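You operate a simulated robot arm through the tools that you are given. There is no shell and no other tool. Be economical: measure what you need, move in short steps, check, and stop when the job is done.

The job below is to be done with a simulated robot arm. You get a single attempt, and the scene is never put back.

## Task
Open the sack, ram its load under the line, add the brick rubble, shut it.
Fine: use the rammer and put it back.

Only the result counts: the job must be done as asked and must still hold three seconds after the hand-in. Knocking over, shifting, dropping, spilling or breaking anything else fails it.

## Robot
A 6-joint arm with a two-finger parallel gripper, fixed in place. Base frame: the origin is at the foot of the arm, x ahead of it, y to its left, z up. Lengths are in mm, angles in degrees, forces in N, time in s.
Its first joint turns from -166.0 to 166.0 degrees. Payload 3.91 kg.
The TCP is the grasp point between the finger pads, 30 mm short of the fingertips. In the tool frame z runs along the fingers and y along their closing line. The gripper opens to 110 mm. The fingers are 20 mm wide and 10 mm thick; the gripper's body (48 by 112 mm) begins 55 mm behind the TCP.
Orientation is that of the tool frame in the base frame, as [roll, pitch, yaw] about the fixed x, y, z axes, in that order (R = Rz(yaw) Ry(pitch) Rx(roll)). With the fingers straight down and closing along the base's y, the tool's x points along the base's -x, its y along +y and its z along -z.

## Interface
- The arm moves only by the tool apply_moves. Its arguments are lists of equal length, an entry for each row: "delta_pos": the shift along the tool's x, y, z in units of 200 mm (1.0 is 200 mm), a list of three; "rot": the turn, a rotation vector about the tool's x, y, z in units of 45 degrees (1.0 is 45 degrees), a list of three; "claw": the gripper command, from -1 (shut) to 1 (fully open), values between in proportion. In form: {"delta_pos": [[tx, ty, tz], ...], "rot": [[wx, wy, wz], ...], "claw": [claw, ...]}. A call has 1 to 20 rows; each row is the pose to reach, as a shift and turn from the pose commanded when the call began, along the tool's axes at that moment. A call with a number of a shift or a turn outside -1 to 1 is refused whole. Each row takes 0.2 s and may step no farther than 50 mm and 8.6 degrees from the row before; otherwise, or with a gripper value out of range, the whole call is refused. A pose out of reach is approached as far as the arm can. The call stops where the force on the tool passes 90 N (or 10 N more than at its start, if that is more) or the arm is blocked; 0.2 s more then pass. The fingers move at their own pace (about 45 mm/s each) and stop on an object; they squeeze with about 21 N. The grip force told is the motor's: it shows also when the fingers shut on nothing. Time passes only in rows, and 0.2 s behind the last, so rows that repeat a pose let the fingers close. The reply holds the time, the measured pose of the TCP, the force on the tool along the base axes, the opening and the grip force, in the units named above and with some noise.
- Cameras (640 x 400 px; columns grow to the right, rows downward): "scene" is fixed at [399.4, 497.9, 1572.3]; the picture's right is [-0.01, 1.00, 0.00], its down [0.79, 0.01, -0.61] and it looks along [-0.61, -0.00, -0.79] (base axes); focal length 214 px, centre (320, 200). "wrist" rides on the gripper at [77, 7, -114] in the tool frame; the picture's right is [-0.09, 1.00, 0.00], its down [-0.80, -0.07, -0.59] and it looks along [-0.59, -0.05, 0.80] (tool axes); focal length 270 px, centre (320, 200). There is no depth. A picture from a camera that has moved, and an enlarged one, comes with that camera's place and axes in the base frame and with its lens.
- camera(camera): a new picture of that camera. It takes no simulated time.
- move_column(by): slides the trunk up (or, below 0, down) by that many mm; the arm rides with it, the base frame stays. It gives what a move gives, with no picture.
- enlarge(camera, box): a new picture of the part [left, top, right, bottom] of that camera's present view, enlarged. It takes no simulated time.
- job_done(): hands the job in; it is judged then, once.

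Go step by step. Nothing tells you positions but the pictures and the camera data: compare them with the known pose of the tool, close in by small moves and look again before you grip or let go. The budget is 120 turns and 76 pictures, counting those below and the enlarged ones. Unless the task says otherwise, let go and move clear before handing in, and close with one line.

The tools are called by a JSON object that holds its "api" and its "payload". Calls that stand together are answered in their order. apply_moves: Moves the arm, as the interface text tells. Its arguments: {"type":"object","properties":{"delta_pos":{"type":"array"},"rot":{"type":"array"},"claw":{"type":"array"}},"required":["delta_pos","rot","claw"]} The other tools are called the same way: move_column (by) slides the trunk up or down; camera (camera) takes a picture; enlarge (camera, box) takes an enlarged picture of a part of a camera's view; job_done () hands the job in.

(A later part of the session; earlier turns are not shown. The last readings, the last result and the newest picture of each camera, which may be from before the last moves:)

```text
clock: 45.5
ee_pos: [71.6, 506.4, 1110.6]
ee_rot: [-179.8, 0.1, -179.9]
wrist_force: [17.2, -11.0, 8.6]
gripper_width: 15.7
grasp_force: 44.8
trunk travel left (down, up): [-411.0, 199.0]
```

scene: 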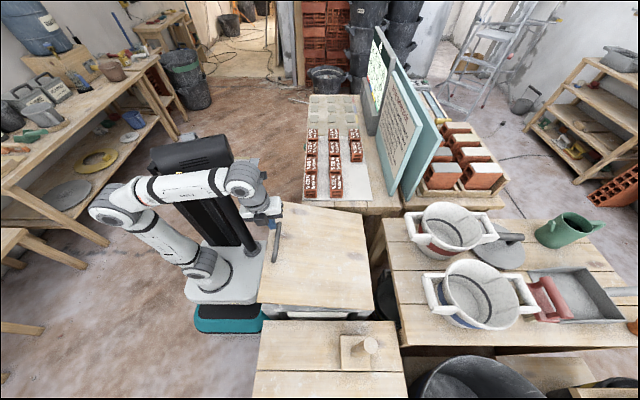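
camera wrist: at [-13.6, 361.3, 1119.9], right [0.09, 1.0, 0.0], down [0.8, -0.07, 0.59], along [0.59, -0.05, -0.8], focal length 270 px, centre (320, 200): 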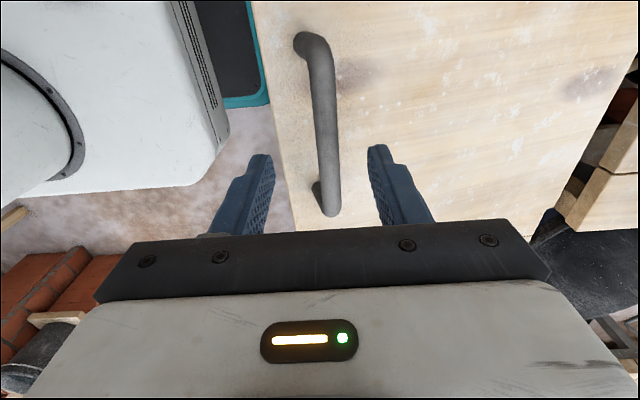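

Good. Continuing to near vertical.

{"api": "apply_moves", "payload": {"delta_pos": [[0, 0.135, -0.07], [0, 0.275, -0.126], [0, 0.419, -0.17], [0, 0.567, -0.2], [0, 0.716, -0.217]], "rot": [[0, 0, 0], [0, 0, 0], [0, 0, 0], [0, 0, 0], [0, 0, 0]], "claw": [-1, -1, -1, -1, -1]}}

{"api": "camera", "payload": {"camera": "scene"}}

```text
clock: 46.7
ee_pos: [72.3, 648.2, 1153.0]
ee_rot: [179.9, -0.2, 180.0]
wrist_force: [14.8, 2.5, 4.4]
gripper_width: 15.6
grasp_force: 45.0
trunk travel left (down, up): [-411.0, 199.0]
```

```text
40 pictures are left
```

scene: 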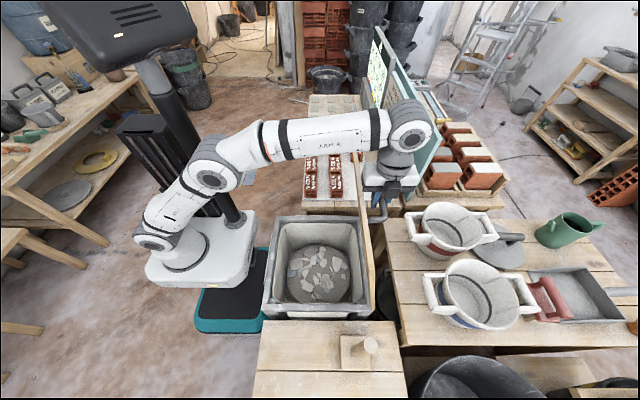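

The sack bin is open and its load is visible. Moving the lid a bit past vertical until it stops.

{"api": "apply_moves", "payload": {"delta_pos": [[0, 0.07, -0.002], [0, 0.15, -0.003], [0, 0.225, 0], [0, 0.3, 0.006], [0, 0.375, 0.016], [0, 0.45, 0.028]], "rot": [[0, 0, 0], [0, 0, 0], [0, 0, 0], [0, 0, 0], [0, 0, 0], [0, 0, 0]], "claw": [-1, -1, -1, -1, -1, -1]}}

{"api": "enlarge", "payload": {"camera": "scene", "box": [240, 150, 440, 330]}}

```text
clock: 48.1
ee_pos: [70.2, 684.8, 1137.9]
ee_rot: [179.7, 0.0, -179.9]
wrist_force: [-4.2, -1.4, 41.3]
gripper_width: 15.9
grasp_force: 45.4
out of reach, approached as far as the arm can: row 3, 4, 5, 6
trunk travel left (down, up): [-411.0, 199.0]
```

```text
2.22 times, centred on (340, 240) of scene
camera zoom: at [399.4, 497.9, 1572.3], right [-0.01, 1.0, 0.0], down [0.79, 0.01, -0.61], along [-0.61, 0.0, -0.79], focal length 477 px, centre (276, 111)
```

zoom: 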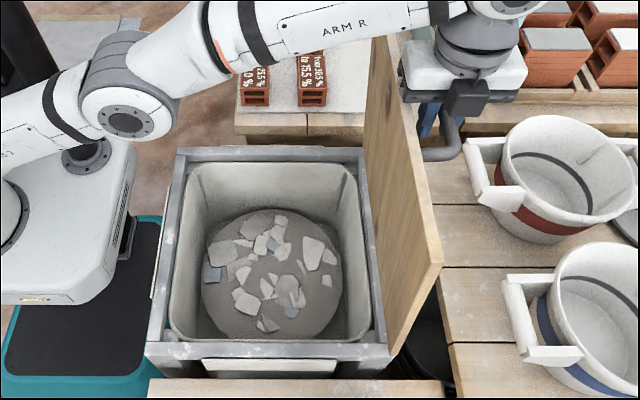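

The lid stands about vertical and the hinge has friction. Releasing here and rising.

{"api": "apply_moves", "payload": {"delta_pos": [[0, 0, -0.03], [0, 0, -0.05], [0, 0, -0.05], [0, 0, -0.05]], "rot": [[0, 0, 0], [0, 0, 0], [0, 0, 0], [0, 0, 0]], "claw": [-1, -0.5, -0.5, -0.5]}}

{"api": "enlarge", "payload": {"camera": "scene", "box": [340, 150, 420, 230]}}

```text
clock: 49.1
ee_pos: [69.5, 684.5, 1138.9]
ee_rot: [-180.0, 0.0, 180.0]
wrist_force: [0.1, 0.3, 0.1]
gripper_width: 27.5
grasp_force: 0.0
out of reach, approached as far as the arm can: row 2, 3, 4
trunk travel left (down, up): [-411.0, 199.0]
```

```text
5.00 times, centred on (380, 190) of scene
camera zoom: at [399.4, 497.9, 1572.3], right [-0.01, 1.0, 0.0], down [0.79, 0.01, -0.61], along [-0.61, 0.0, -0.79], focal length 1072 px, centre (20, 250)
```

zoom: 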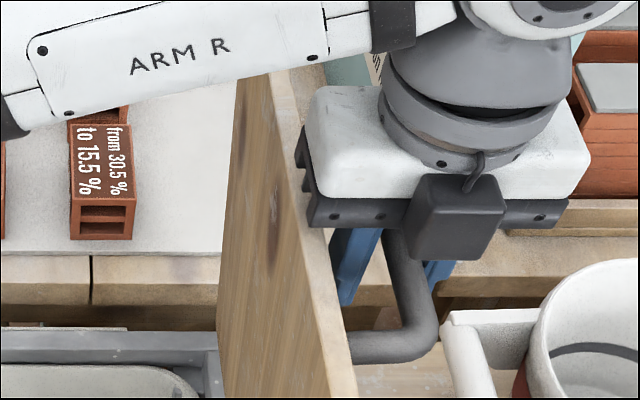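

Free of the bar. Raising by the trunk straight up to clear the lid.

{"api": "move_column", "payload": {"by": 110}}

{"api": "enlarge", "payload": {"camera": "scene", "box": [240, 150, 440, 330]}}

```text
clock: 50.5
ee_pos: [69.9, 684.0, 1251.4]
ee_rot: [-179.9, 0.0, -180.0]
wrist_force: [0.2, 0.6, 0.6]
gripper_width: 27.7
grasp_force: 0.1
trunk travel left (down, up): [-521.0, 89.0]
```

```text
2.22 times, centred on (340, 240) of scene
camera zoom: at [399.4, 497.9, 1572.3], right [-0.01, 1.0, 0.0], down [0.79, 0.01, -0.61], along [-0.61, 0.0, -0.79], focal length 477 px, centre (276, 111)
```

zoom: 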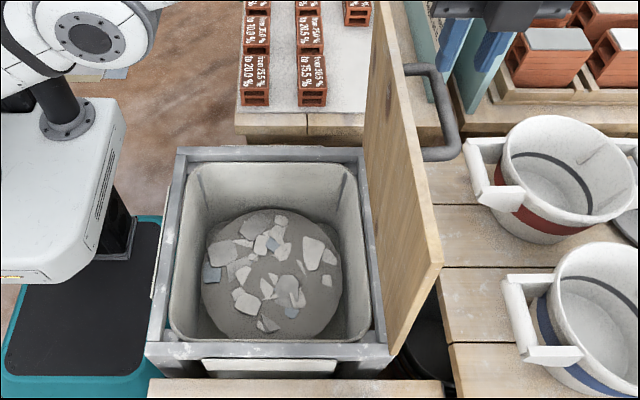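

The lid stays up. Zooming into the sack to find the line and load.

{"api": "enlarge", "payload": {"camera": "scene", "box": [262, 210, 372, 325]}}

{"api": "enlarge", "payload": {"camera": "scene", "box": [330, 310, 410, 390]}}

```text
3.48 times, centred on (317, 268) of scene
camera zoom: at [399.4, 497.9, 1572.3], right [-0.01, 1.0, 0.0], down [0.79, 0.01, -0.61], along [-0.61, 0.0, -0.79], focal length 746 px, centre (330, -35)
```

zoom: 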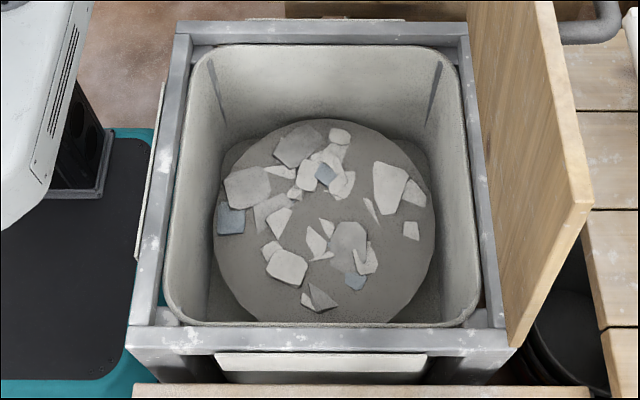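

```text
5.00 times, centred on (370, 350) of scene
camera zoom: at [399.4, 497.9, 1572.3], right [-0.01, 1.0, 0.0], down [0.79, 0.01, -0.61], along [-0.61, 0.0, -0.79], focal length 1072 px, centre (70, -550)
```

zoom: 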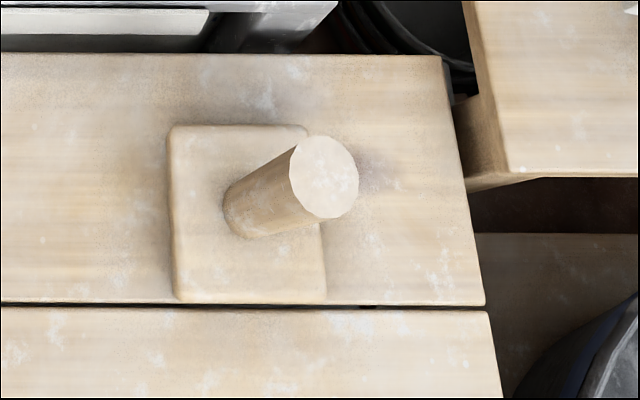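

Load is a rubble-topped plug deep in the liner. Next, the rammer: its handle is a 30 mm peg, top ≈ z 1000 at (364, 613). Moving above it.

{"api": "apply_moves", "payload": {"delta_pos": [[-0.2, -0.05, 0], [-0.4, -0.1, 0], [-0.6, -0.15, 0], [-0.8, -0.2, 0], [-1, -0.24, 0]], "rot": [[0, 0, 0], [0, 0, 0], [0, 0, 0], [0, 0, 0], [0, 0, 0]], "claw": [0, 0, 0, 0, 0]}}

{"api": "camera", "payload": {"camera": "wrist"}}

```text
clock: 51.7
ee_pos: [271.7, 634.5, 1250.4]
ee_rot: [-179.9, 0.0, -179.8]
wrist_force: [0.1, -0.6, 0.7]
gripper_width: 55.1
grasp_force: 0.0
trunk travel left (down, up): [-521.0, 89.0]
```

```text
34 pictures are left
camera wrist: at [195.7, 642.4, 1365.2], right [0.09, 1.0, 0.0], down [0.8, -0.07, 0.59], along [0.59, -0.05, -0.8], focal length 270 px, centre (320, 200)
```

wrist: 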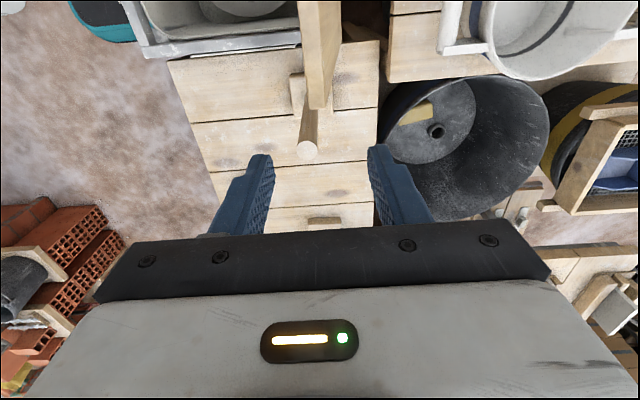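

Handle top at about (365, 611, 1010). Moving above it.

{"api": "apply_moves", "payload": {"delta_pos": [[-0.16, -0.04, 0.1], [-0.31, -0.08, 0.25], [-0.465, -0.115, 0.45], [-0.465, -0.115, 0.65], [-0.465, -0.115, 0.85]], "rot": [[0, 0, 0], [0, 0, 0], [0, 0, 0], [0, 0, 0], [0, 0, 0]], "claw": [0.2, 0.2, 0.2, 0.2, 0.2]}}

{"api": "enlarge", "payload": {"camera": "scene", "box": [330, 310, 410, 390]}}

{"api": "camera", "payload": {"camera": "wrist"}}

```text
refused: row 3 steps farther than a row can; nothing moved
```

```text
5.00 times, centred on (370, 350) of scene
camera zoom: at [399.4, 497.9, 1572.3], right [-0.01, 1.0, 0.0], down [0.79, 0.01, -0.61], along [-0.61, 0.0, -0.79], focal length 1072 px, centre (70, -550)
```

zoom: 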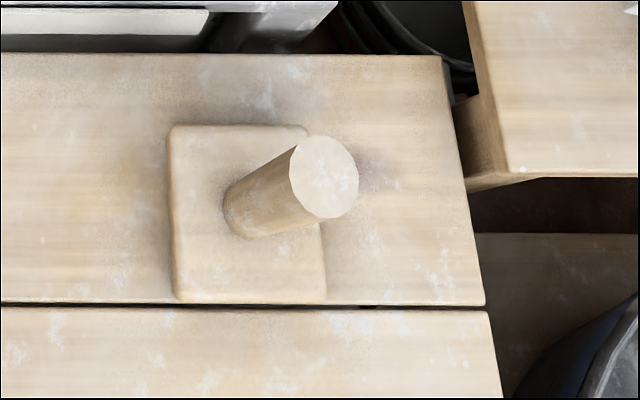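

```text
32 pictures are left
camera wrist: at [195.7, 642.4, 1365.2], right [0.09, 1.0, 0.0], down [0.8, -0.07, 0.59], along [0.59, -0.05, -0.8], focal length 270 px, centre (320, 200)
```

wrist: 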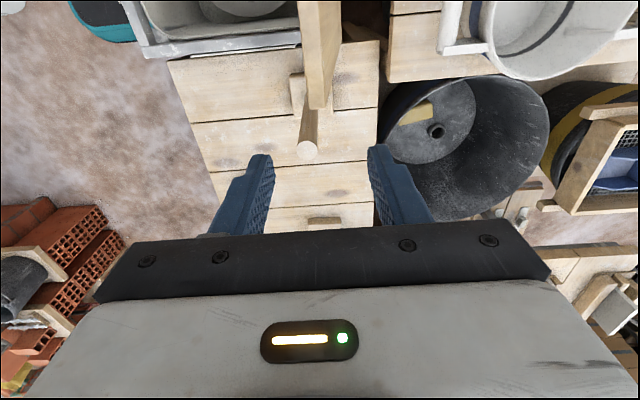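

A row was too long; sending smaller rows.

{"api": "apply_moves", "payload": {"delta_pos": [[-0.16, -0.04, 0.1], [-0.31, -0.08, 0.25], [-0.465, -0.115, 0.4], [-0.465, -0.115, 0.6], [-0.465, -0.115, 0.8], [-0.465, -0.115, 0.9]], "rot": [[0, 0, 0], [0, 0, 0], [0, 0, 0], [0, 0, 0], [0, 0, 0], [0, 0, 0]], "claw": [0.2, 0.2, 0.2, 0.2, 0.2, 0.2]}}

{"api": "camera", "payload": {"camera": "wrist"}}

{"api": "enlarge", "payload": {"camera": "scene", "box": [320, 290, 440, 390]}}

```text
clock: 53.1
ee_pos: [363.4, 611.1, 1068.4]
ee_rot: [179.9, 0.0, 180.0]
wrist_force: [0.3, 0.6, -0.1]
gripper_width: 65.9
grasp_force: 0.0
trunk travel left (down, up): [-521.0, 89.0]
```

```text
31 pictures are left
camera wrist: at [286.3, 618.9, 1183.0], right [0.09, 1.0, 0.0], down [0.8, -0.07, 0.59], along [0.59, -0.05, -0.8], focal length 270 px, centre (320, 200)
```

wrist: 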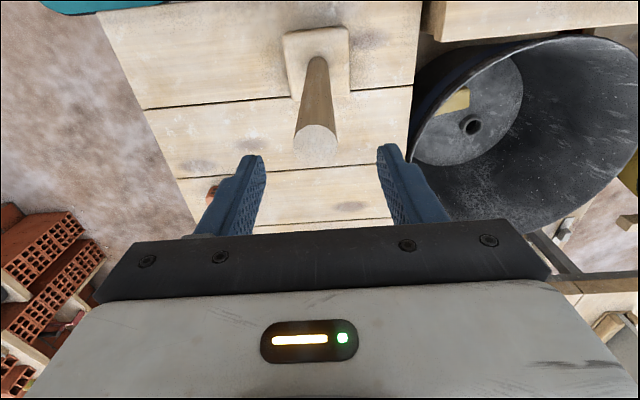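

```text
4.00 times, centred on (380, 340) of scene
camera zoom: at [399.4, 497.9, 1572.3], right [-0.01, 1.0, 0.0], down [0.79, 0.01, -0.61], along [-0.61, 0.0, -0.79], focal length 858 px, centre (80, -360)
```

zoom: 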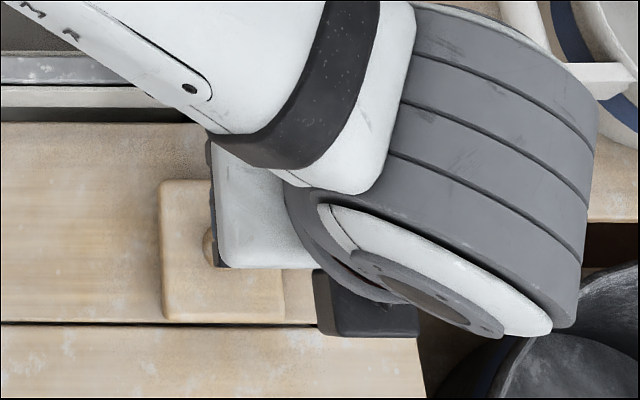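

The handle is centred between the fingers (top ≈1015). Descending and gripping.

{"api": "apply_moves", "payload": {"delta_pos": [[-0.003, -0.006, 0.15], [-0.003, -0.006, 0.3], [-0.003, -0.006, 0.4], [-0.003, -0.006, 0.45], [-0.003, -0.006, 0.45], [-0.003, -0.006, 0.45], [-0.003, -0.006, 0.45], [-0.003, -0.006, 0.45]], "rot": [[0, 0, 0], [0, 0, 0], [0, 0, 0], [0, 0, 0], [0, 0, 0], [0, 0, 0], [0, 0, 0], [0, 0, 0]], "claw": [0.2, 0.2, 0.2, 0.2, -1, -1, -1, -1]}}

```text
clock: 54.9
ee_pos: [362.0, 610.9, 979.1]
ee_rot: [-180.0, -0.1, 180.0]
wrist_force: [-0.9, -0.1, -0.3]
gripper_width: 30.0
grasp_force: 20.7
trunk travel left (down, up): [-521.0, 89.0]
```

Gripped at 30 mm. Lifting straight up 150 mm.

{"api": "apply_moves", "payload": {"delta_pos": [[0, 0, 0], [0, 0, -0.1], [0, 0, -0.25], [0, 0, -0.45], [0, 0, -0.65], [0, 0, -0.75]], "rot": [[0, 0, 0], [0, 0, 0], [0, 0, 0], [0, 0, 0], [0, 0, 0], [0, 0, 0]], "claw": [-1, -1, -1, -1, -1, -1]}}

{"api": "apply_moves", "payload": {"delta_pos": [[0, -0.15, 0], [0, -0.3, 0], [0, -0.45, 0], [0, -0.6, 0]], "rot": [[0, 0, 0], [0, 0, 0], [0, 0, 0], [0, 0, 0]], "claw": [-1, -1, -1, -1]}}

{"api": "camera", "payload": {"camera": "wrist"}}

{"api": "camera", "payload": {"camera": "scene"}}

```text
clock: 56.3
ee_pos: [364.4, 610.5, 1132.1]
ee_rot: [-179.9, -0.1, 180.0]
wrist_force: [-0.6, -0.7, -3.1]
gripper_width: 30.3
grasp_force: 21.4
trunk travel left (down, up): [-521.0, 89.0]
```

```text
clock: 57.3
ee_pos: [364.2, 488.6, 1130.1]
ee_rot: [180.0, 0.0, -179.9]
wrist_force: [-0.4, 0.8, -2.7]
gripper_width: 29.6
grasp_force: 21.0
trunk travel left (down, up): [-521.0, 89.0]
```

```text
29 pictures are left
camera wrist: at [286.8, 495.9, 1244.7], right [0.09, 1.0, 0.0], down [0.8, -0.07, 0.59], along [0.59, -0.05, -0.8], focal length 270 px, centre (320, 200)
```

wrist: 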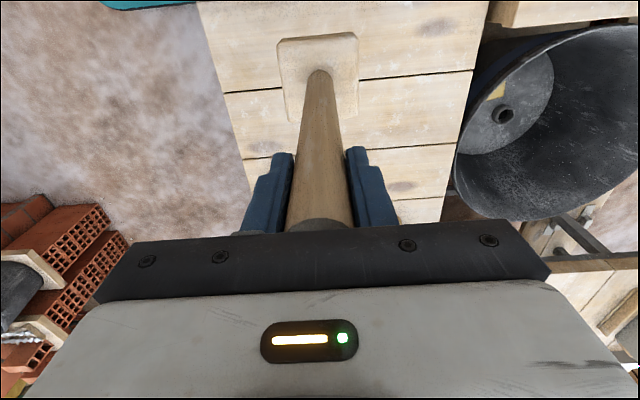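

```text
28 pictures are left
```

scene: 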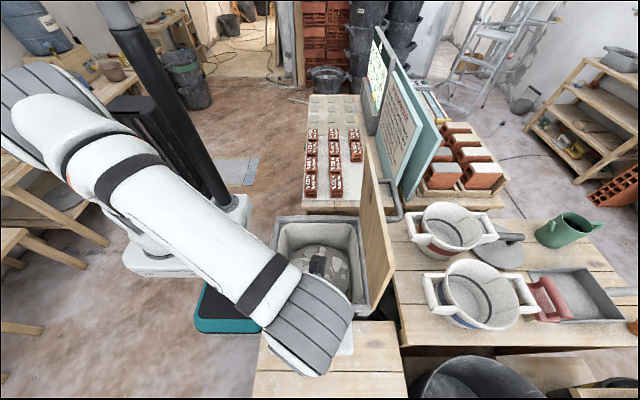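

Rammer is held upright with clearance. Moving it over the sack's centre (~(82, 494)).

{"api": "apply_moves", "payload": {"delta_pos": [[0.24, 0.01, 0], [0.48, 0.02, 0], [0.72, 0.03, 0], [0.96, 0.03, 0]], "rot": [[0, 0, 0], [0, 0, 0], [0, 0, 0], [0, 0, 0]], "claw": [-1, -1, -1, -1]}}

{"api": "apply_moves", "payload": {"delta_pos": [[0.15, 0, 0], [0.3, 0, 0], [0.45, 0, 0]], "rot": [[0, 0, 0], [0, 0, 0], [0, 0, 0]], "claw": [-1, -1, -1]}}

{"api": "camera", "payload": {"camera": "wrist"}}

{"api": "enlarge", "payload": {"camera": "scene", "box": [242, 200, 392, 340]}}

```text
clock: 58.3
ee_pos: [168.1, 497.8, 1131.2]
ee_rot: [-179.8, -0.1, 180.0]
wrist_force: [0.3, 0.5, -2.6]
gripper_width: 29.7
grasp_force: 20.6
trunk travel left (down, up): [-521.0, 89.0]
```

```text
clock: 59.1
ee_pos: [79.6, 496.5, 1133.8]
ee_rot: [-179.9, 0.0, 180.0]
wrist_force: [-0.5, 0.6, -3.5]
gripper_width: 29.8
grasp_force: 20.9
trunk travel left (down, up): [-521.0, 89.0]
```

```text
27 pictures are left
camera wrist: at [2.6, 503.6, 1247.3], right [0.09, 1.0, 0.0], down [0.8, -0.07, 0.59], along [0.59, -0.05, -0.8], focal length 270 px, centre (320, 200)
```

wrist: 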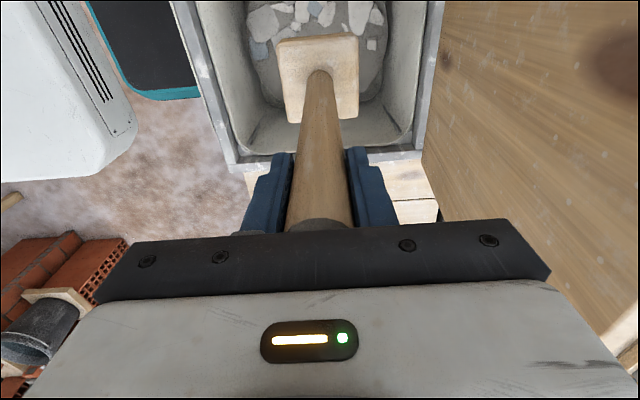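

```text
2.86 times, centred on (317, 270) of scene
camera zoom: at [399.4, 497.9, 1572.3], right [-0.01, 1.0, 0.0], down [0.79, 0.01, -0.61], along [-0.61, 0.0, -0.79], focal length 613 px, centre (329, 0)
```

zoom: 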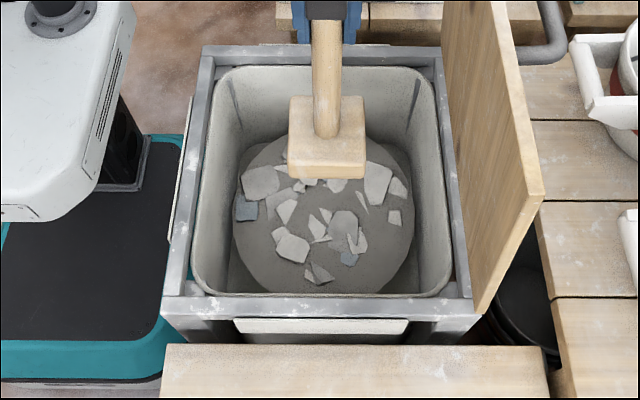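

Centred over the load. Lowering into the sack, then slowly to contact.

{"api": "apply_moves", "payload": {"delta_pos": [[0, 0, 0.2], [0, 0, 0.4], [0, 0, 0.55], [0, 0, 0.65], [0, 0, 0.75], [0, 0, 0.82], [0, 0, 0.88], [0, 0, 0.94], [0, 0, 1]], "rot": [[0, 0, 0], [0, 0, 0], [0, 0, 0], [0, 0, 0], [0, 0, 0], [0, 0, 0], [0, 0, 0], [0, 0, 0], [0, 0, 0]], "claw": [-1, -1, -1, -1, -1, -1, -1, -1, -1]}}

{"api": "enlarge", "payload": {"camera": "scene", "box": [242, 200, 392, 340]}}

```text
clock: 61.1
ee_pos: [81.3, 498.0, 930.2]
ee_rot: [-179.8, 0.1, -180.0]
wrist_force: [-0.5, -0.2, -4.3]
gripper_width: 30.0
grasp_force: 21.1
trunk travel left (down, up): [-521.0, 89.0]
```

```text
2.86 times, centred on (317, 270) of scene
camera zoom: at [399.4, 497.9, 1572.3], right [-0.01, 1.0, 0.0], down [0.79, 0.01, -0.61], along [-0.61, 0.0, -0.79], focal length 613 px, centre (329, 0)
```

zoom: 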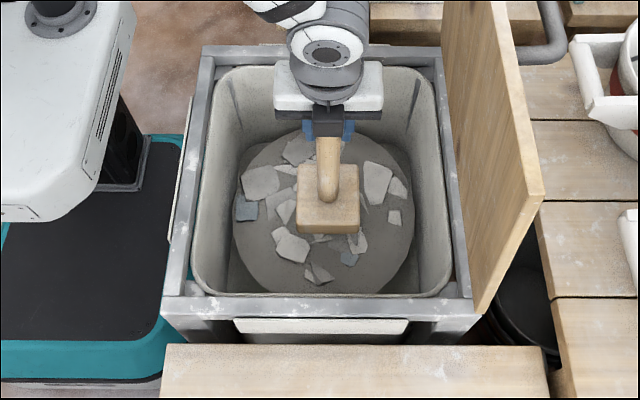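

No contact yet. Continuing in 5 mm steps.

{"api": "apply_moves", "payload": {"delta_pos": [[0, 0, 0.03], [0, 0, 0.06], [0, 0, 0.09], [0, 0, 0.12], [0, 0, 0.15], [0, 0, 0.18], [0, 0, 0.21], [0, 0, 0.24], [0, 0, 0.27], [0, 0, 0.3]], "rot": [[0, 0, 0], [0, 0, 0], [0, 0, 0], [0, 0, 0], [0, 0, 0], [0, 0, 0], [0, 0, 0], [0, 0, 0], [0, 0, 0], [0, 0, 0]], "claw": [-1, -1, -1, -1, -1, -1, -1, -1, -1, -1]}}

{"api": "enlarge", "payload": {"camera": "scene", "box": [242, 200, 392, 340]}}

```text
clock: 63.3
ee_pos: [80.7, 497.9, 870.3]
ee_rot: [-179.9, 0.0, 180.0]
wrist_force: [-1.5, 0.0, -1.0]
gripper_width: 29.9
grasp_force: 21.1
trunk travel left (down, up): [-521.0, 89.0]
```

```text
2.86 times, centred on (317, 270) of scene
camera zoom: at [399.4, 497.9, 1572.3], right [-0.01, 1.0, 0.0], down [0.79, 0.01, -0.61], along [-0.61, 0.0, -0.79], focal length 613 px, centre (329, 0)
```

zoom: 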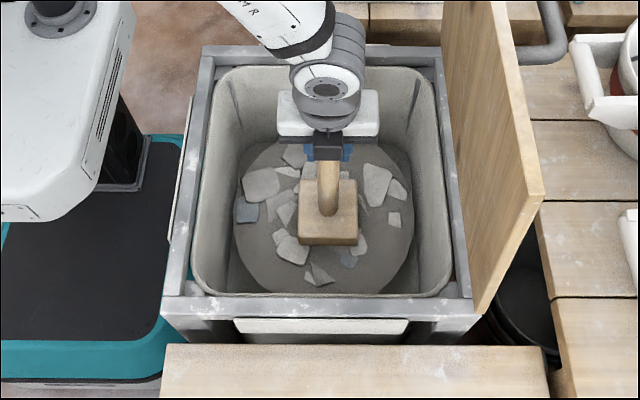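

Near contact. Pressing on in small steps.

{"api": "apply_moves", "payload": {"delta_pos": [[0, 0, 0.02], [0, 0, 0.04], [0, 0, 0.06], [0, 0, 0.08], [0, 0, 0.1], [0, 0, 0.12], [0, 0, 0.14], [0, 0, 0.16]], "rot": [[0, 0, 0], [0, 0, 0], [0, 0, 0], [0, 0, 0], [0, 0, 0], [0, 0, 0], [0, 0, 0], [0, 0, 0]], "claw": [-1, -1, -1, -1, -1, -1, -1, -1]}}

{"api": "enlarge", "payload": {"camera": "scene", "box": [242, 200, 392, 340]}}

```text
clock: 65.1
ee_pos: [81.2, 497.0, 838.0]
ee_rot: [-179.9, 0.0, -179.9]
wrist_force: [-1.3, -0.5, 1.2]
gripper_width: 29.8
grasp_force: 20.7
trunk travel left (down, up): [-521.0, 89.0]
```

```text
2.86 times, centred on (317, 270) of scene
camera zoom: at [399.4, 497.9, 1572.3], right [-0.01, 1.0, 0.0], down [0.79, 0.01, -0.61], along [-0.61, 0.0, -0.79], focal length 613 px, centre (329, 0)
```

zoom: 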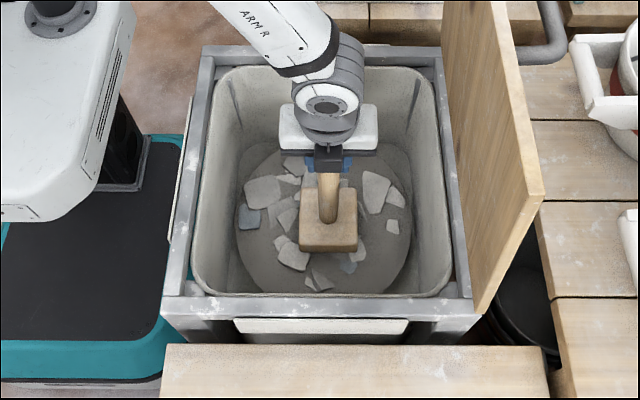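

The load is sinking under the rammer with little force. Pressing another 30 mm and looking for the line.

{"api": "apply_moves", "payload": {"delta_pos": [[0, 0, 0.02], [0, 0, 0.04], [0, 0, 0.06], [0, 0, 0.08], [0, 0, 0.1], [0, 0, 0.12], [0, 0, 0.14], [0, 0, 0.16]], "rot": [[0, 0, 0], [0, 0, 0], [0, 0, 0], [0, 0, 0], [0, 0, 0], [0, 0, 0], [0, 0, 0], [0, 0, 0]], "claw": [-1, -1, -1, -1, -1, -1, -1, -1]}}

{"api": "enlarge", "payload": {"camera": "scene", "box": [272, 210, 362, 310]}}

{"api": "enlarge", "payload": {"camera": "wrist", "box": [140, 0, 520, 230]}}

```text
clock: 66.9
ee_pos: [81.8, 497.5, 807.4]
ee_rot: [179.9, 0.0, 179.9]
wrist_force: [2.2, 3.9, 14.5]
gripper_width: 29.7
grasp_force: 21.2
trunk travel left (down, up): [-521.0, 89.0]
```

```text
4.00 times, centred on (317, 260) of scene
camera zoom: at [399.4, 497.9, 1572.3], right [-0.01, 1.0, 0.0], down [0.79, 0.01, -0.61], along [-0.61, 0.0, -0.79], focal length 858 px, centre (332, -40)
```

zoom: 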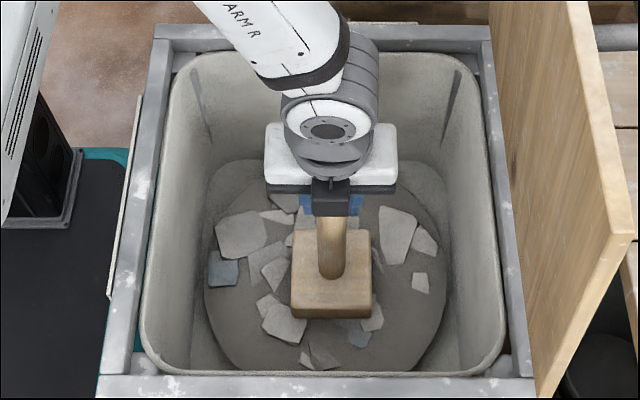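

```text
1.68 times, centred on (330, 115) of wrist
camera zoom: at [4.5, 504.3, 921.4], right [0.09, 1.0, 0.0], down [0.8, -0.07, 0.59], along [0.59, -0.05, -0.8], focal length 455 px, centre (303, 343)
```

zoom: 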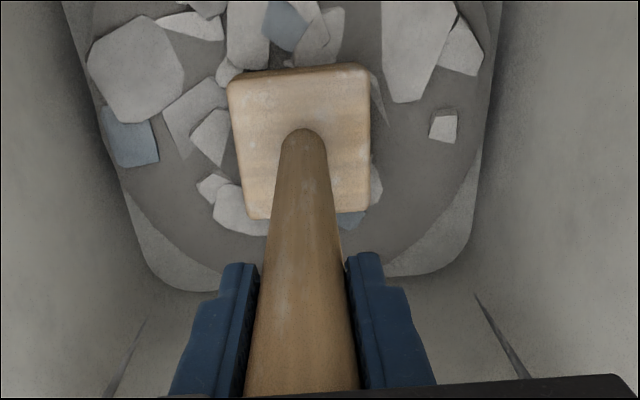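

Force is rising (≈18 N net). Pressing further until it becomes firm.

{"api": "apply_moves", "payload": {"delta_pos": [[0, 0, 0.02], [0, 0, 0.04], [0, 0, 0.06], [0, 0, 0.08], [0, 0, 0.1], [0, 0, 0.12], [0, 0, 0.12], [0, 0, 0.12]], "rot": [[0, 0, 0], [0, 0, 0], [0, 0, 0], [0, 0, 0], [0, 0, 0], [0, 0, 0], [0, 0, 0], [0, 0, 0]], "claw": [-1, -1, -1, -1, -1, -1, -1, -1]}}

{"api": "enlarge", "payload": {"camera": "scene", "box": [272, 210, 362, 310]}}

```text
clock: 67.7
ee_pos: [81.2, 497.3, 805.5]
ee_rot: [179.4, 0.0, -179.9]
wrist_force: [-0.5, -10.3, 50.4]
gripper_width: 30.2
grasp_force: 21.2
trunk travel left (down, up): [-521.0, 89.0]
stopped in row 3: the force on the tool passed its limit (the readings are from after the stop); the commanded pose is now the measured one
```

```text
4.00 times, centred on (317, 260) of scene
camera zoom: at [399.4, 497.9, 1572.3], right [-0.01, 1.0, 0.0], down [0.79, 0.01, -0.61], along [-0.61, 0.0, -0.79], focal length 858 px, centre (332, -40)
```

zoom: 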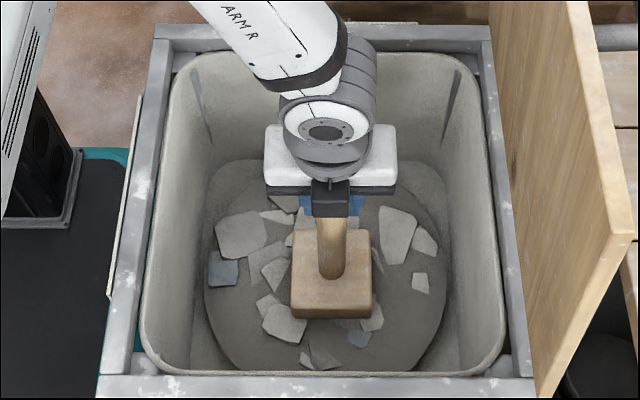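

A firm stop at load top ≈ z 546. Lifting the rammer and checking the load stays down.

{"api": "apply_moves", "payload": {"delta_pos": [[0, 0, -0.05], [0, 0, -0.2], [0, 0, -0.4], [0, 0, -0.6], [0, 0, -0.8], [0, 0, -1]], "rot": [[0, 0, 0], [0, 0, 0], [0, 0, 0], [0, 0, 0], [0, 0, 0], [0, 0, 0]], "claw": [-1, -1, -1, -1, -1, -1]}}

{"api": "apply_moves", "payload": {"delta_pos": [[0, 0, -0.2], [0, 0, -0.4], [0, 0, -0.6], [0, 0, -0.65]], "rot": [[0, 0, 0], [0, 0, 0], [0, 0, 0], [0, 0, 0]], "claw": [-1, -1, -1, -1]}}

{"api": "enlarge", "payload": {"camera": "scene", "box": [262, 210, 372, 325]}}

```text
clock: 69.1
ee_pos: [81.8, 498.0, 1004.1]
ee_rot: [179.7, 0.0, 180.0]
wrist_force: [-1.1, -0.2, -2.9]
gripper_width: 29.7
grasp_force: 21.0
trunk travel left (down, up): [-521.0, 89.0]
```

```text
clock: 70.1
ee_pos: [83.6, 498.5, 1128.4]
ee_rot: [179.7, 0.0, -180.0]
wrist_force: [-0.6, -0.4, -3.5]
gripper_width: 29.6
grasp_force: 21.1
trunk travel left (down, up): [-521.0, 89.0]
```

```text
3.48 times, centred on (317, 268) of scene
camera zoom: at [399.4, 497.9, 1572.3], right [-0.01, 1.0, 0.0], down [0.79, 0.01, -0.61], along [-0.61, 0.0, -0.79], focal length 746 px, centre (330, -35)
```

zoom: 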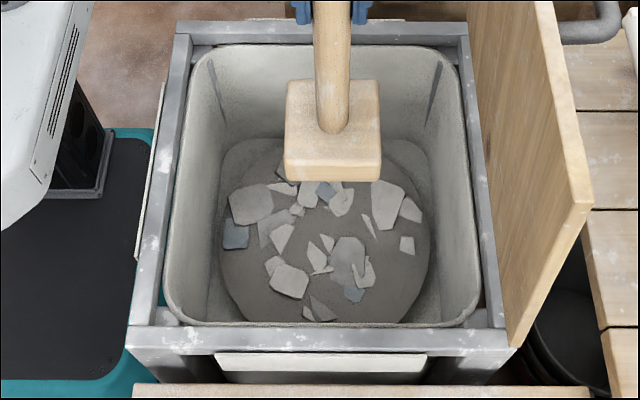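

The load stays down. Carrying the rammer back: along x first, then y.

{"api": "apply_moves", "payload": {"delta_pos": [[-0.24, 0, 0], [-0.48, 0, 0], [-0.72, 0, 0], [-0.96, 0, 0]], "rot": [[0, 0, 0], [0, 0, 0], [0, 0, 0], [0, 0, 0]], "claw": [-1, -1, -1, -1]}}

{"api": "apply_moves", "payload": {"delta_pos": [[-0.2, 0, 0], [-0.4, 0, 0], [-0.44, 0.15, 0], [-0.44, 0.35, 0], [-0.44, 0.56, 0]], "rot": [[0, 0, 0], [0, 0, 0], [0, 0, 0], [0, 0, 0], [0, 0, 0]], "claw": [-1, -1, -1, -1, -1]}}

{"api": "apply_moves", "payload": {"delta_pos": [[0, 0, 0], [0, 0, 0]], "rot": [[0, 0, 0], [0, 0, 0]], "claw": [-1, -1]}}

```text
clock: 71.1
ee_pos: [274.5, 499.0, 1129.1]
ee_rot: [179.8, -0.1, 179.9]
wrist_force: [0.4, 0.9, -3.7]
gripper_width: 29.6
grasp_force: 20.5
trunk travel left (down, up): [-521.0, 89.0]
```

```text
clock: 72.3
ee_pos: [361.8, 609.9, 1131.7]
ee_rot: [179.7, -0.1, 179.9]
wrist_force: [0.5, -0.3, -3.5]
gripper_width: 30.0
grasp_force: 20.7
trunk travel left (down, up): [-521.0, 89.0]
```

```text
clock: 72.9
ee_pos: [362.3, 609.0, 1131.1]
ee_rot: [179.6, 0.0, 179.9]
wrist_force: [1.9, -0.3, -3.0]
gripper_width: 30.1
grasp_force: 21.1
trunk travel left (down, up): [-521.0, 89.0]
```

In place; descending to just above the bench.

{"api": "apply_moves", "payload": {"delta_pos": [[-0.004, 0.006, 0.2], [-0.004, 0.006, 0.4], [-0.004, 0.006, 0.55], [-0.004, 0.006, 0.65], [-0.004, 0.006, 0.71], [-0.004, 0.006, 0.735]], "rot": [[0, 0, 0], [0, 0, 0], [0, 0, 0], [0, 0, 0], [0, 0, 0], [0, 0, 0]], "claw": [-1, -1, -1, -1, -1, -1]}}

```text
clock: 74.3
ee_pos: [364.4, 612.9, 982.7]
ee_rot: [179.5, 0.1, 180.0]
wrist_force: [-1.2, 0.4, -3.2]
gripper_width: 29.9
grasp_force: 21.3
trunk travel left (down, up): [-521.0, 89.0]
```

Lowering the last millimetres to contact.

{"api": "apply_moves", "payload": {"delta_pos": [[0, -0.004, 0.007], [0, -0.006, 0.014], [0, -0.006, 0.02]], "rot": [[0, 0, 0], [0, 0, 0], [0, 0, 0]], "claw": [-1, -1, -1]}}

```text
clock: 75.1
ee_pos: [362.5, 611.3, 979.7]
ee_rot: [179.5, 0.1, -180.0]
wrist_force: [0.2, 1.6, -2.2]
gripper_width: 30.1
grasp_force: 20.7
trunk travel left (down, up): [-521.0, 89.0]
```

{"api": "apply_moves", "payload": {"delta_pos": [[0, 0, 0.007], [0, 0, 0.014], [0, 0, 0.02]], "rot": [[0, 0, 0], [0, 0, 0], [0, 0, 0]], "claw": [-1, -1, -1]}}

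{"api": "enlarge", "payload": {"camera": "scene", "box": [330, 310, 410, 390]}}

```text
clock: 75.9
ee_pos: [363.0, 610.8, 976.3]
ee_rot: [179.6, -0.1, 179.9]
wrist_force: [-0.3, -0.9, -3.5]
gripper_width: 30.2
grasp_force: 21.1
trunk travel left (down, up): [-521.0, 89.0]
```

```text
5.00 times, centred on (370, 350) of scene
camera zoom: at [399.4, 497.9, 1572.3], right [-0.01, 1.0, 0.0], down [0.79, 0.01, -0.61], along [-0.61, 0.0, -0.79], focal length 1072 px, centre (70, -550)
```

zoom: 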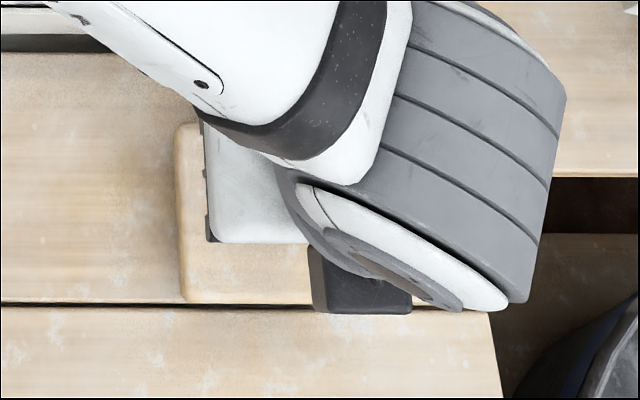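

Still not touching (handle slid up a little in the grip when ramming). Continuing down in small steps.

{"api": "apply_moves", "payload": {"delta_pos": [[0, 0, 0.008], [0, 0, 0.016], [0, 0, 0.024], [0, 0, 0.032]], "rot": [[0, 0, 0], [0, 0, 0], [0, 0, 0], [0, 0, 0]], "claw": [-1, -1, -1, -1]}}

```text
clock: 76.9
ee_pos: [362.8, 613.0, 970.1]
ee_rot: [179.6, 0.0, -180.0]
wrist_force: [0.3, -0.4, -3.1]
gripper_width: 29.9
grasp_force: 21.3
trunk travel left (down, up): [-521.0, 89.0]
```

{"api": "apply_moves", "payload": {"delta_pos": [[0, -0.005, 0.01], [0, -0.01, 0.02], [0, -0.012, 0.03], [0, -0.012, 0.04]], "rot": [[0, 0, 0], [0, 0, 0], [0, 0, 0], [0, 0, 0]], "claw": [-1, -1, -1, -1]}}

{"api": "camera", "payload": {"camera": "wrist"}}

```text
clock: 77.9
ee_pos: [361.6, 610.2, 965.9]
ee_rot: [179.2, 0.2, -180.0]
wrist_force: [-0.3, 0.4, 20.6]
gripper_width: 30.1
grasp_force: 20.7
trunk travel left (down, up): [-521.0, 89.0]
```

```text
17 pictures are left
camera wrist: at [285.8, 615.7, 1079.6], right [0.09, 1.0, 0.01], down [0.8, -0.08, 0.6], along [0.59, -0.04, -0.8], focal length 270 px, centre (320, 200)
```

wrist: 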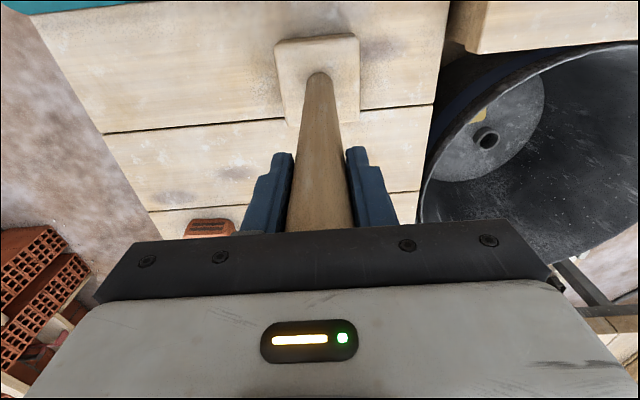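

Contact made; the rammer stands on the bench. Releasing and rising clear.

{"api": "apply_moves", "payload": {"delta_pos": [[0, 0, -0.01], [0, 0, -0.01], [0, 0, -0.01], [0, 0, -0.1], [0, 0, -0.3], [0, 0, -0.5], [0, 0, -0.7], [0, 0, -0.9]], "rot": [[0, 0, 0], [0, 0, 0], [0, 0, 0], [0, 0, 0], [0, 0, 0], [0, 0, 0], [0, 0, 0], [0, 0, 0]], "claw": [-0.4, 0, 0.2, 0.2, 0.2, 0.2, 0.2, 0.2]}}

{"api": "apply_moves", "payload": {"delta_pos": [[0, -0.2, -0.1], [0, -0.4, -0.1], [0, -0.6, -0.1], [0, -0.8, -0.1], [0, -1, -0.1]], "rot": [[0, 0, 0], [0, 0, 0], [0, 0, 0], [0, 0, 0], [0, 0, 0]], "claw": [0.2, 0.2, 0.2, 0.2, 0.2]}}

{"api": "enlarge", "payload": {"camera": "scene", "box": [330, 310, 410, 390]}}

{"api": "enlarge", "payload": {"camera": "scene", "box": [275, 215, 360, 305]}}

```text
clock: 79.7
ee_pos: [362.6, 608.6, 1143.7]
ee_rot: [179.6, 0.1, -179.9]
wrist_force: [-0.2, -0.3, 0.0]
gripper_width: 66.0
grasp_force: 0.1
trunk travel left (down, up): [-521.0, 89.0]
```

```text
clock: 80.9
ee_pos: [361.2, 406.9, 1159.0]
ee_rot: [179.6, 0.0, 179.9]
wrist_force: [1.0, 0.2, 0.1]
gripper_width: 65.9
grasp_force: 0.1
trunk travel left (down, up): [-521.0, 89.0]
```

```text
5.00 times, centred on (370, 350) of scene
camera zoom: at [399.4, 497.9, 1572.3], right [-0.01, 1.0, 0.0], down [0.79, 0.01, -0.61], along [-0.61, 0.0, -0.79], focal length 1072 px, centre (70, -550)
```

zoom: 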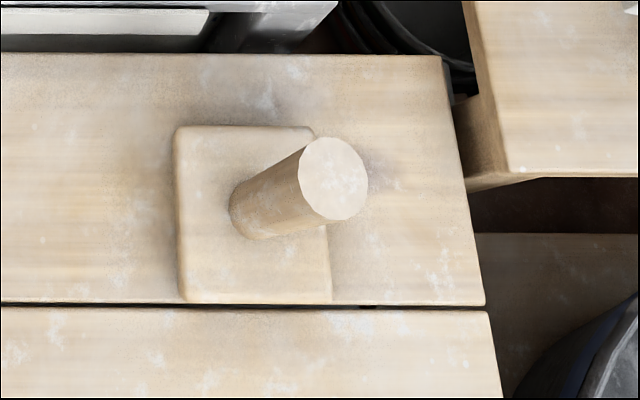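

```text
4.44 times, centred on (318, 260) of scene
camera zoom: at [399.4, 497.9, 1572.3], right [-0.01, 1.0, 0.0], down [0.79, 0.01, -0.61], along [-0.61, 0.0, -0.79], focal length 953 px, centre (331, -67)
```

zoom: 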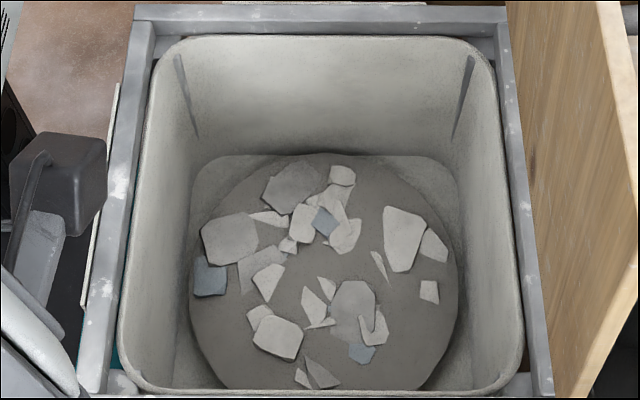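

The rammer is back within a few mm, but the handle slid in my grip so the final press may have been weak. To be safe I'll ram once more, gripping lower so the palm backs the handle.

{"api": "apply_moves", "payload": {"delta_pos": [[0, 0.2, 0], [0, 0.4, 0], [0, 0.6, 0], [0, 0.8, 0], [0, 1, 0]], "rot": [[0, 0, 0], [0, 0, 0], [0, 0, 0], [0, 0, 0], [0, 0, 0]], "claw": [0.2, 0.2, 0.2, 0.2, 0.2]}}

{"api": "apply_moves", "payload": {"delta_pos": [[0, 0.005, 0.2], [0, 0.01, 0.4], [0, 0.01, 0.6], [0, 0.01, 0.75], [0, 0.01, 0.85], [0, 0.01, 0.92], [0, 0.01, 0.965], [0, 0.01, 0.965], [0, 0.01, 0.965], [0, 0.01, 0.965], [0, 0.01, 0.965]], "rot": [[0, 0, 0], [0, 0, 0], [0, 0, 0], [0, 0, 0], [0, 0, 0], [0, 0, 0], [0, 0, 0], [0, 0, 0], [0, 0, 0], [0, 0, 0], [0, 0, 0]], "claw": [0.2, 0.2, 0.2, 0.2, 0.2, 0.2, 0.2, -1, -1, -1, -1]}}

```text
clock: 82.1
ee_pos: [364.1, 610.2, 1164.2]
ee_rot: [179.7, 0.1, 180.0]
wrist_force: [0.3, 0.6, -0.2]
gripper_width: 65.7
grasp_force: 0.0
trunk travel left (down, up): [-521.0, 89.0]
```

```text
clock: 84.5
ee_pos: [364.1, 612.0, 967.3]
ee_rot: [179.6, 0.0, -180.0]
wrist_force: [0.6, -1.0, 0.0]
gripper_width: 29.9
grasp_force: 20.4
trunk travel left (down, up): [-521.0, 89.0]
```

Gripped at z 967. Lifting, then carrying over the sack again.

{"api": "apply_moves", "payload": {"delta_pos": [[0, 0, -0.1], [0, 0, -0.3], [0, 0, -0.5], [0, 0, -0.7], [0, 0, -0.82], [0, -0.2, -0.82], [0, -0.4, -0.82], [0, -0.57, -0.82]], "rot": [[0, 0, 0], [0, 0, 0], [0, 0, 0], [0, 0, 0], [0, 0, 0], [0, 0, 0], [0, 0, 0], [0, 0, 0]], "claw": [-1, -1, -1, -1, -1, -1, -1, -1]}}

{"api": "apply_moves", "payload": {"delta_pos": [[0.24, 0, 0], [0.48, 0, 0], [0.72, 0, 0], [0.96, 0, 0]], "rot": [[0, 0, 0], [0, 0, 0], [0, 0, 0], [0, 0, 0]], "claw": [-1, -1, -1, -1]}}

{"api": "apply_moves", "payload": {"delta_pos": [[0.2, 0, 0], [0.44, 0, 0], [0.44, 0, 0.2], [0.44, 0, 0.4], [0.44, 0, 0.6], [0.44, 0, 0.8], [0.44, 0, 1]], "rot": [[0, 0, 0], [0, 0, 0], [0, 0, 0], [0, 0, 0], [0, 0, 0], [0, 0, 0], [0, 0, 0]], "claw": [-1, -1, -1, -1, -1, -1, -1]}}

```text
clock: 86.3
ee_pos: [361.5, 496.7, 1131.6]
ee_rot: [179.6, 0.0, 179.9]
wrist_force: [-0.2, -0.2, -2.7]
gripper_width: 29.9
grasp_force: 20.9
trunk travel left (down, up): [-521.0, 89.0]
```

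```text
clock: 87.3
ee_pos: [165.9, 495.3, 1130.7]
ee_rot: [179.6, 0.1, 179.9]
wrist_force: [0.9, -0.3, -3.2]
gripper_width: 29.7
grasp_force: 21.0
trunk travel left (down, up): [-521.0, 89.0]
```

```text
clock: 88.9
ee_pos: [83.6, 499.4, 932.3]
ee_rot: [179.7, 0.0, 180.0]
wrist_force: [-0.1, 0.2, -2.6]
gripper_width: 30.2
grasp_force: 21.0
trunk travel left (down, up): [-521.0, 89.0]
```

Descending to the load and pressing.

{"api": "apply_moves", "payload": {"delta_pos": [[0, 0, 0.2], [0, 0, 0.4], [0, 0, 0.52], [0, 0, 0.56], [0, 0, 0.58], [0, 0, 0.6], [0, 0, 0.62], [0, 0, 0.64], [0, 0, 0.66], [0, 0, 0.68], [0, 0, 0.7], [0, 0, 0.72], [0, 0, 0.74], [0, 0, 0.76], [0, 0, 0.78], [0, 0, 0.8]], "rot": [[0, 0, 0], [0, 0, 0], [0, 0, 0], [0, 0, 0], [0, 0, 0], [0, 0, 0], [0, 0, 0], [0, 0, 0], [0, 0, 0], [0, 0, 0], [0, 0, 0], [0, 0, 0], [0, 0, 0], [0, 0, 0], [0, 0, 0], [0, 0, 0]], "claw": [-1, -1, -1, -1, -1, -1, -1, -1, -1, -1, -1, -1, -1, -1, -1, -1]}}

```text
clock: 91.2
ee_pos: [82.5, 499.7, 805.6]
ee_rot: [178.8, 0.0, -180.0]
wrist_force: [1.3, -7.6, 49.7]
gripper_width: 31.3
grasp_force: 20.7
trunk travel left (down, up): [-521.0, 89.0]
stopped in row 11: the force on the tool passed its limit (the readings are from after the stop); the commanded pose is now the measured one
```

Same firm stop as before (load top ≈559). One more sustained push.

{"api": "apply_moves", "payload": {"delta_pos": [[0, 0, 0.01], [0, 0, 0.015], [0, 0, 0.015], [0, 0, 0.015], [0, 0, 0.015], [0, 0, 0.02], [0, 0, 0.02], [0, 0, 0.02]], "rot": [[0, 0, 0], [0, 0, 0], [0, 0, 0], [0, 0, 0], [0, 0, 0], [0, 0, 0], [0, 0, 0], [0, 0, 0]], "claw": [-1, -1, -1, -1, -1, -1, -1, -1]}}

{"api": "enlarge", "payload": {"camera": "scene", "box": [275, 215, 360, 305]}}

```text
clock: 91.7
ee_pos: [83.5, 499.7, 804.9]
ee_rot: [178.5, 0.1, -179.8]
wrist_force: [2.5, -17.4, 51.9]
gripper_width: 31.6
grasp_force: 20.9
trunk travel left (down, up): [-521.0, 89.0]
stopped in row 2: the force on the tool passed its limit (the readings are from after the stop); the commanded pose is now the measured one
```

```text
4.44 times, centred on (318, 260) of scene
camera zoom: at [399.4, 497.9, 1572.3], right [-0.01, 1.0, 0.0], down [0.79, 0.01, -0.61], along [-0.61, 0.0, -0.79], focal length 953 px, centre (331, -67)
```

zoom: 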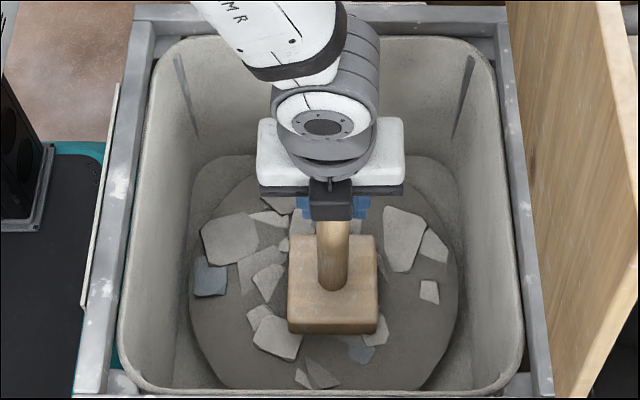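

The load doesn't move any more: it's fully rammed. Taking the rammer back.

{"api": "apply_moves", "payload": {"delta_pos": [[0, 0, -0.05], [0, 0, -0.2], [0, 0, -0.4], [0, 0, -0.6], [0, 0, -0.8], [0, 0, -1]], "rot": [[0, 0, 0], [0.03, 0, 0], [0.03, 0, 0], [0.03, 0, 0], [0.03, 0, 0], [0.03, 0, 0]], "claw": [-1, -1, -1, -1, -1, -1]}}

{"api": "apply_moves", "payload": {"delta_pos": [[0, 0, -0.2], [0, 0, -0.4], [0, 0, -0.6], [-0.2, 0, -0.64], [-0.4, 0, -0.64], [-0.6, 0, -0.64], [-0.8, 0, -0.64], [-1, 0, -0.64]], "rot": [[0, 0, 0], [0, 0, 0], [0, 0, 0], [0, 0, 0], [0, 0, 0], [0, 0, 0], [0, 0, 0], [0, 0, 0]], "claw": [-1, -1, -1, -1, -1, -1, -1, -1]}}

{"api": "apply_moves", "payload": {"delta_pos": [[-0.2, 0, 0], [-0.4, 0, 0], [-0.4, 0.18, 0], [-0.4, 0.36, 0], [-0.4, 0.54, 0], [-0.4, 0.54, 0]], "rot": [[0, 0, 0], [0, 0, 0], [0, 0, 0], [0, 0, 0], [0, 0, 0], [0, 0, 0]], "claw": [-1, -1, -1, -1, -1, -1]}}

```text
clock: 93.1
ee_pos: [82.2, 496.5, 1002.3]
ee_rot: [179.9, -0.1, -179.9]
wrist_force: [-0.8, 0.6, -3.7]
gripper_width: 29.8
grasp_force: 21.1
trunk travel left (down, up): [-521.0, 89.0]
```

```text
clock: 94.9
ee_pos: [286.1, 499.2, 1127.9]
ee_rot: [180.0, 0.0, -179.9]
wrist_force: [0.3, -0.5, -3.1]
gripper_width: 29.7
grasp_force: 20.7
trunk travel left (down, up): [-521.0, 89.0]
```

```text
clock: 96.3
ee_pos: [362.4, 607.6, 1127.0]
ee_rot: [-180.0, 0.0, -179.9]
wrist_force: [0.1, -0.8, -3.1]
gripper_width: 30.0
grasp_force: 20.7
trunk travel left (down, up): [-521.0, 89.0]
```

Descending over the rammer's place, then small steps to contact.

{"api": "apply_moves", "payload": {"delta_pos": [[-0.002, 0, 0.2], [-0.002, 0, 0.4], [-0.002, 0, 0.6], [-0.002, 0, 0.7], [-0.002, 0, 0.76], [-0.002, 0, 0.785], [-0.002, 0, 0.79]], "rot": [[0, 0, 0], [0, 0, 0], [0, 0, 0], [0, 0, 0], [0, 0, 0], [0, 0, 0], [0, 0, 0]], "claw": [-1, -1, -1, -1, -1, -1, -1]}}

{"api": "apply_moves", "payload": {"delta_pos": [[0, 0, 0.007], [0, 0, 0.014], [0, 0, 0.02]], "rot": [[0, 0, 0], [0, 0, 0], [0, 0, 0]], "claw": [-1, -1, -1]}}

```text
clock: 97.9
ee_pos: [362.8, 606.8, 969.6]
ee_rot: [-180.0, 0.0, 180.0]
wrist_force: [0.0, -0.1, -4.0]
gripper_width: 29.7
grasp_force: 20.9
trunk travel left (down, up): [-521.0, 89.0]
```

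```text
clock: 98.7
ee_pos: [362.6, 606.7, 965.9]
ee_rot: [-180.0, -0.1, -179.9]
wrist_force: [0.9, 0.0, -2.5]
gripper_width: 30.0
grasp_force: 21.0
trunk travel left (down, up): [-521.0, 89.0]
```

{"api": "apply_moves", "payload": {"delta_pos": [[0, 0, 0.008], [0, 0, 0.016], [0, 0, 0.024]], "rot": [[0, 0, 0], [0, 0, 0], [0, 0, 0]], "claw": [-1, -1, -1]}}

```text
clock: 99.5
ee_pos: [363.7, 605.6, 964.0]
ee_rot: [179.8, 0.2, 180.0]
wrist_force: [-0.2, 0.1, 19.2]
gripper_width: 30.1
grasp_force: 21.0
trunk travel left (down, up): [-521.0, 89.0]
```

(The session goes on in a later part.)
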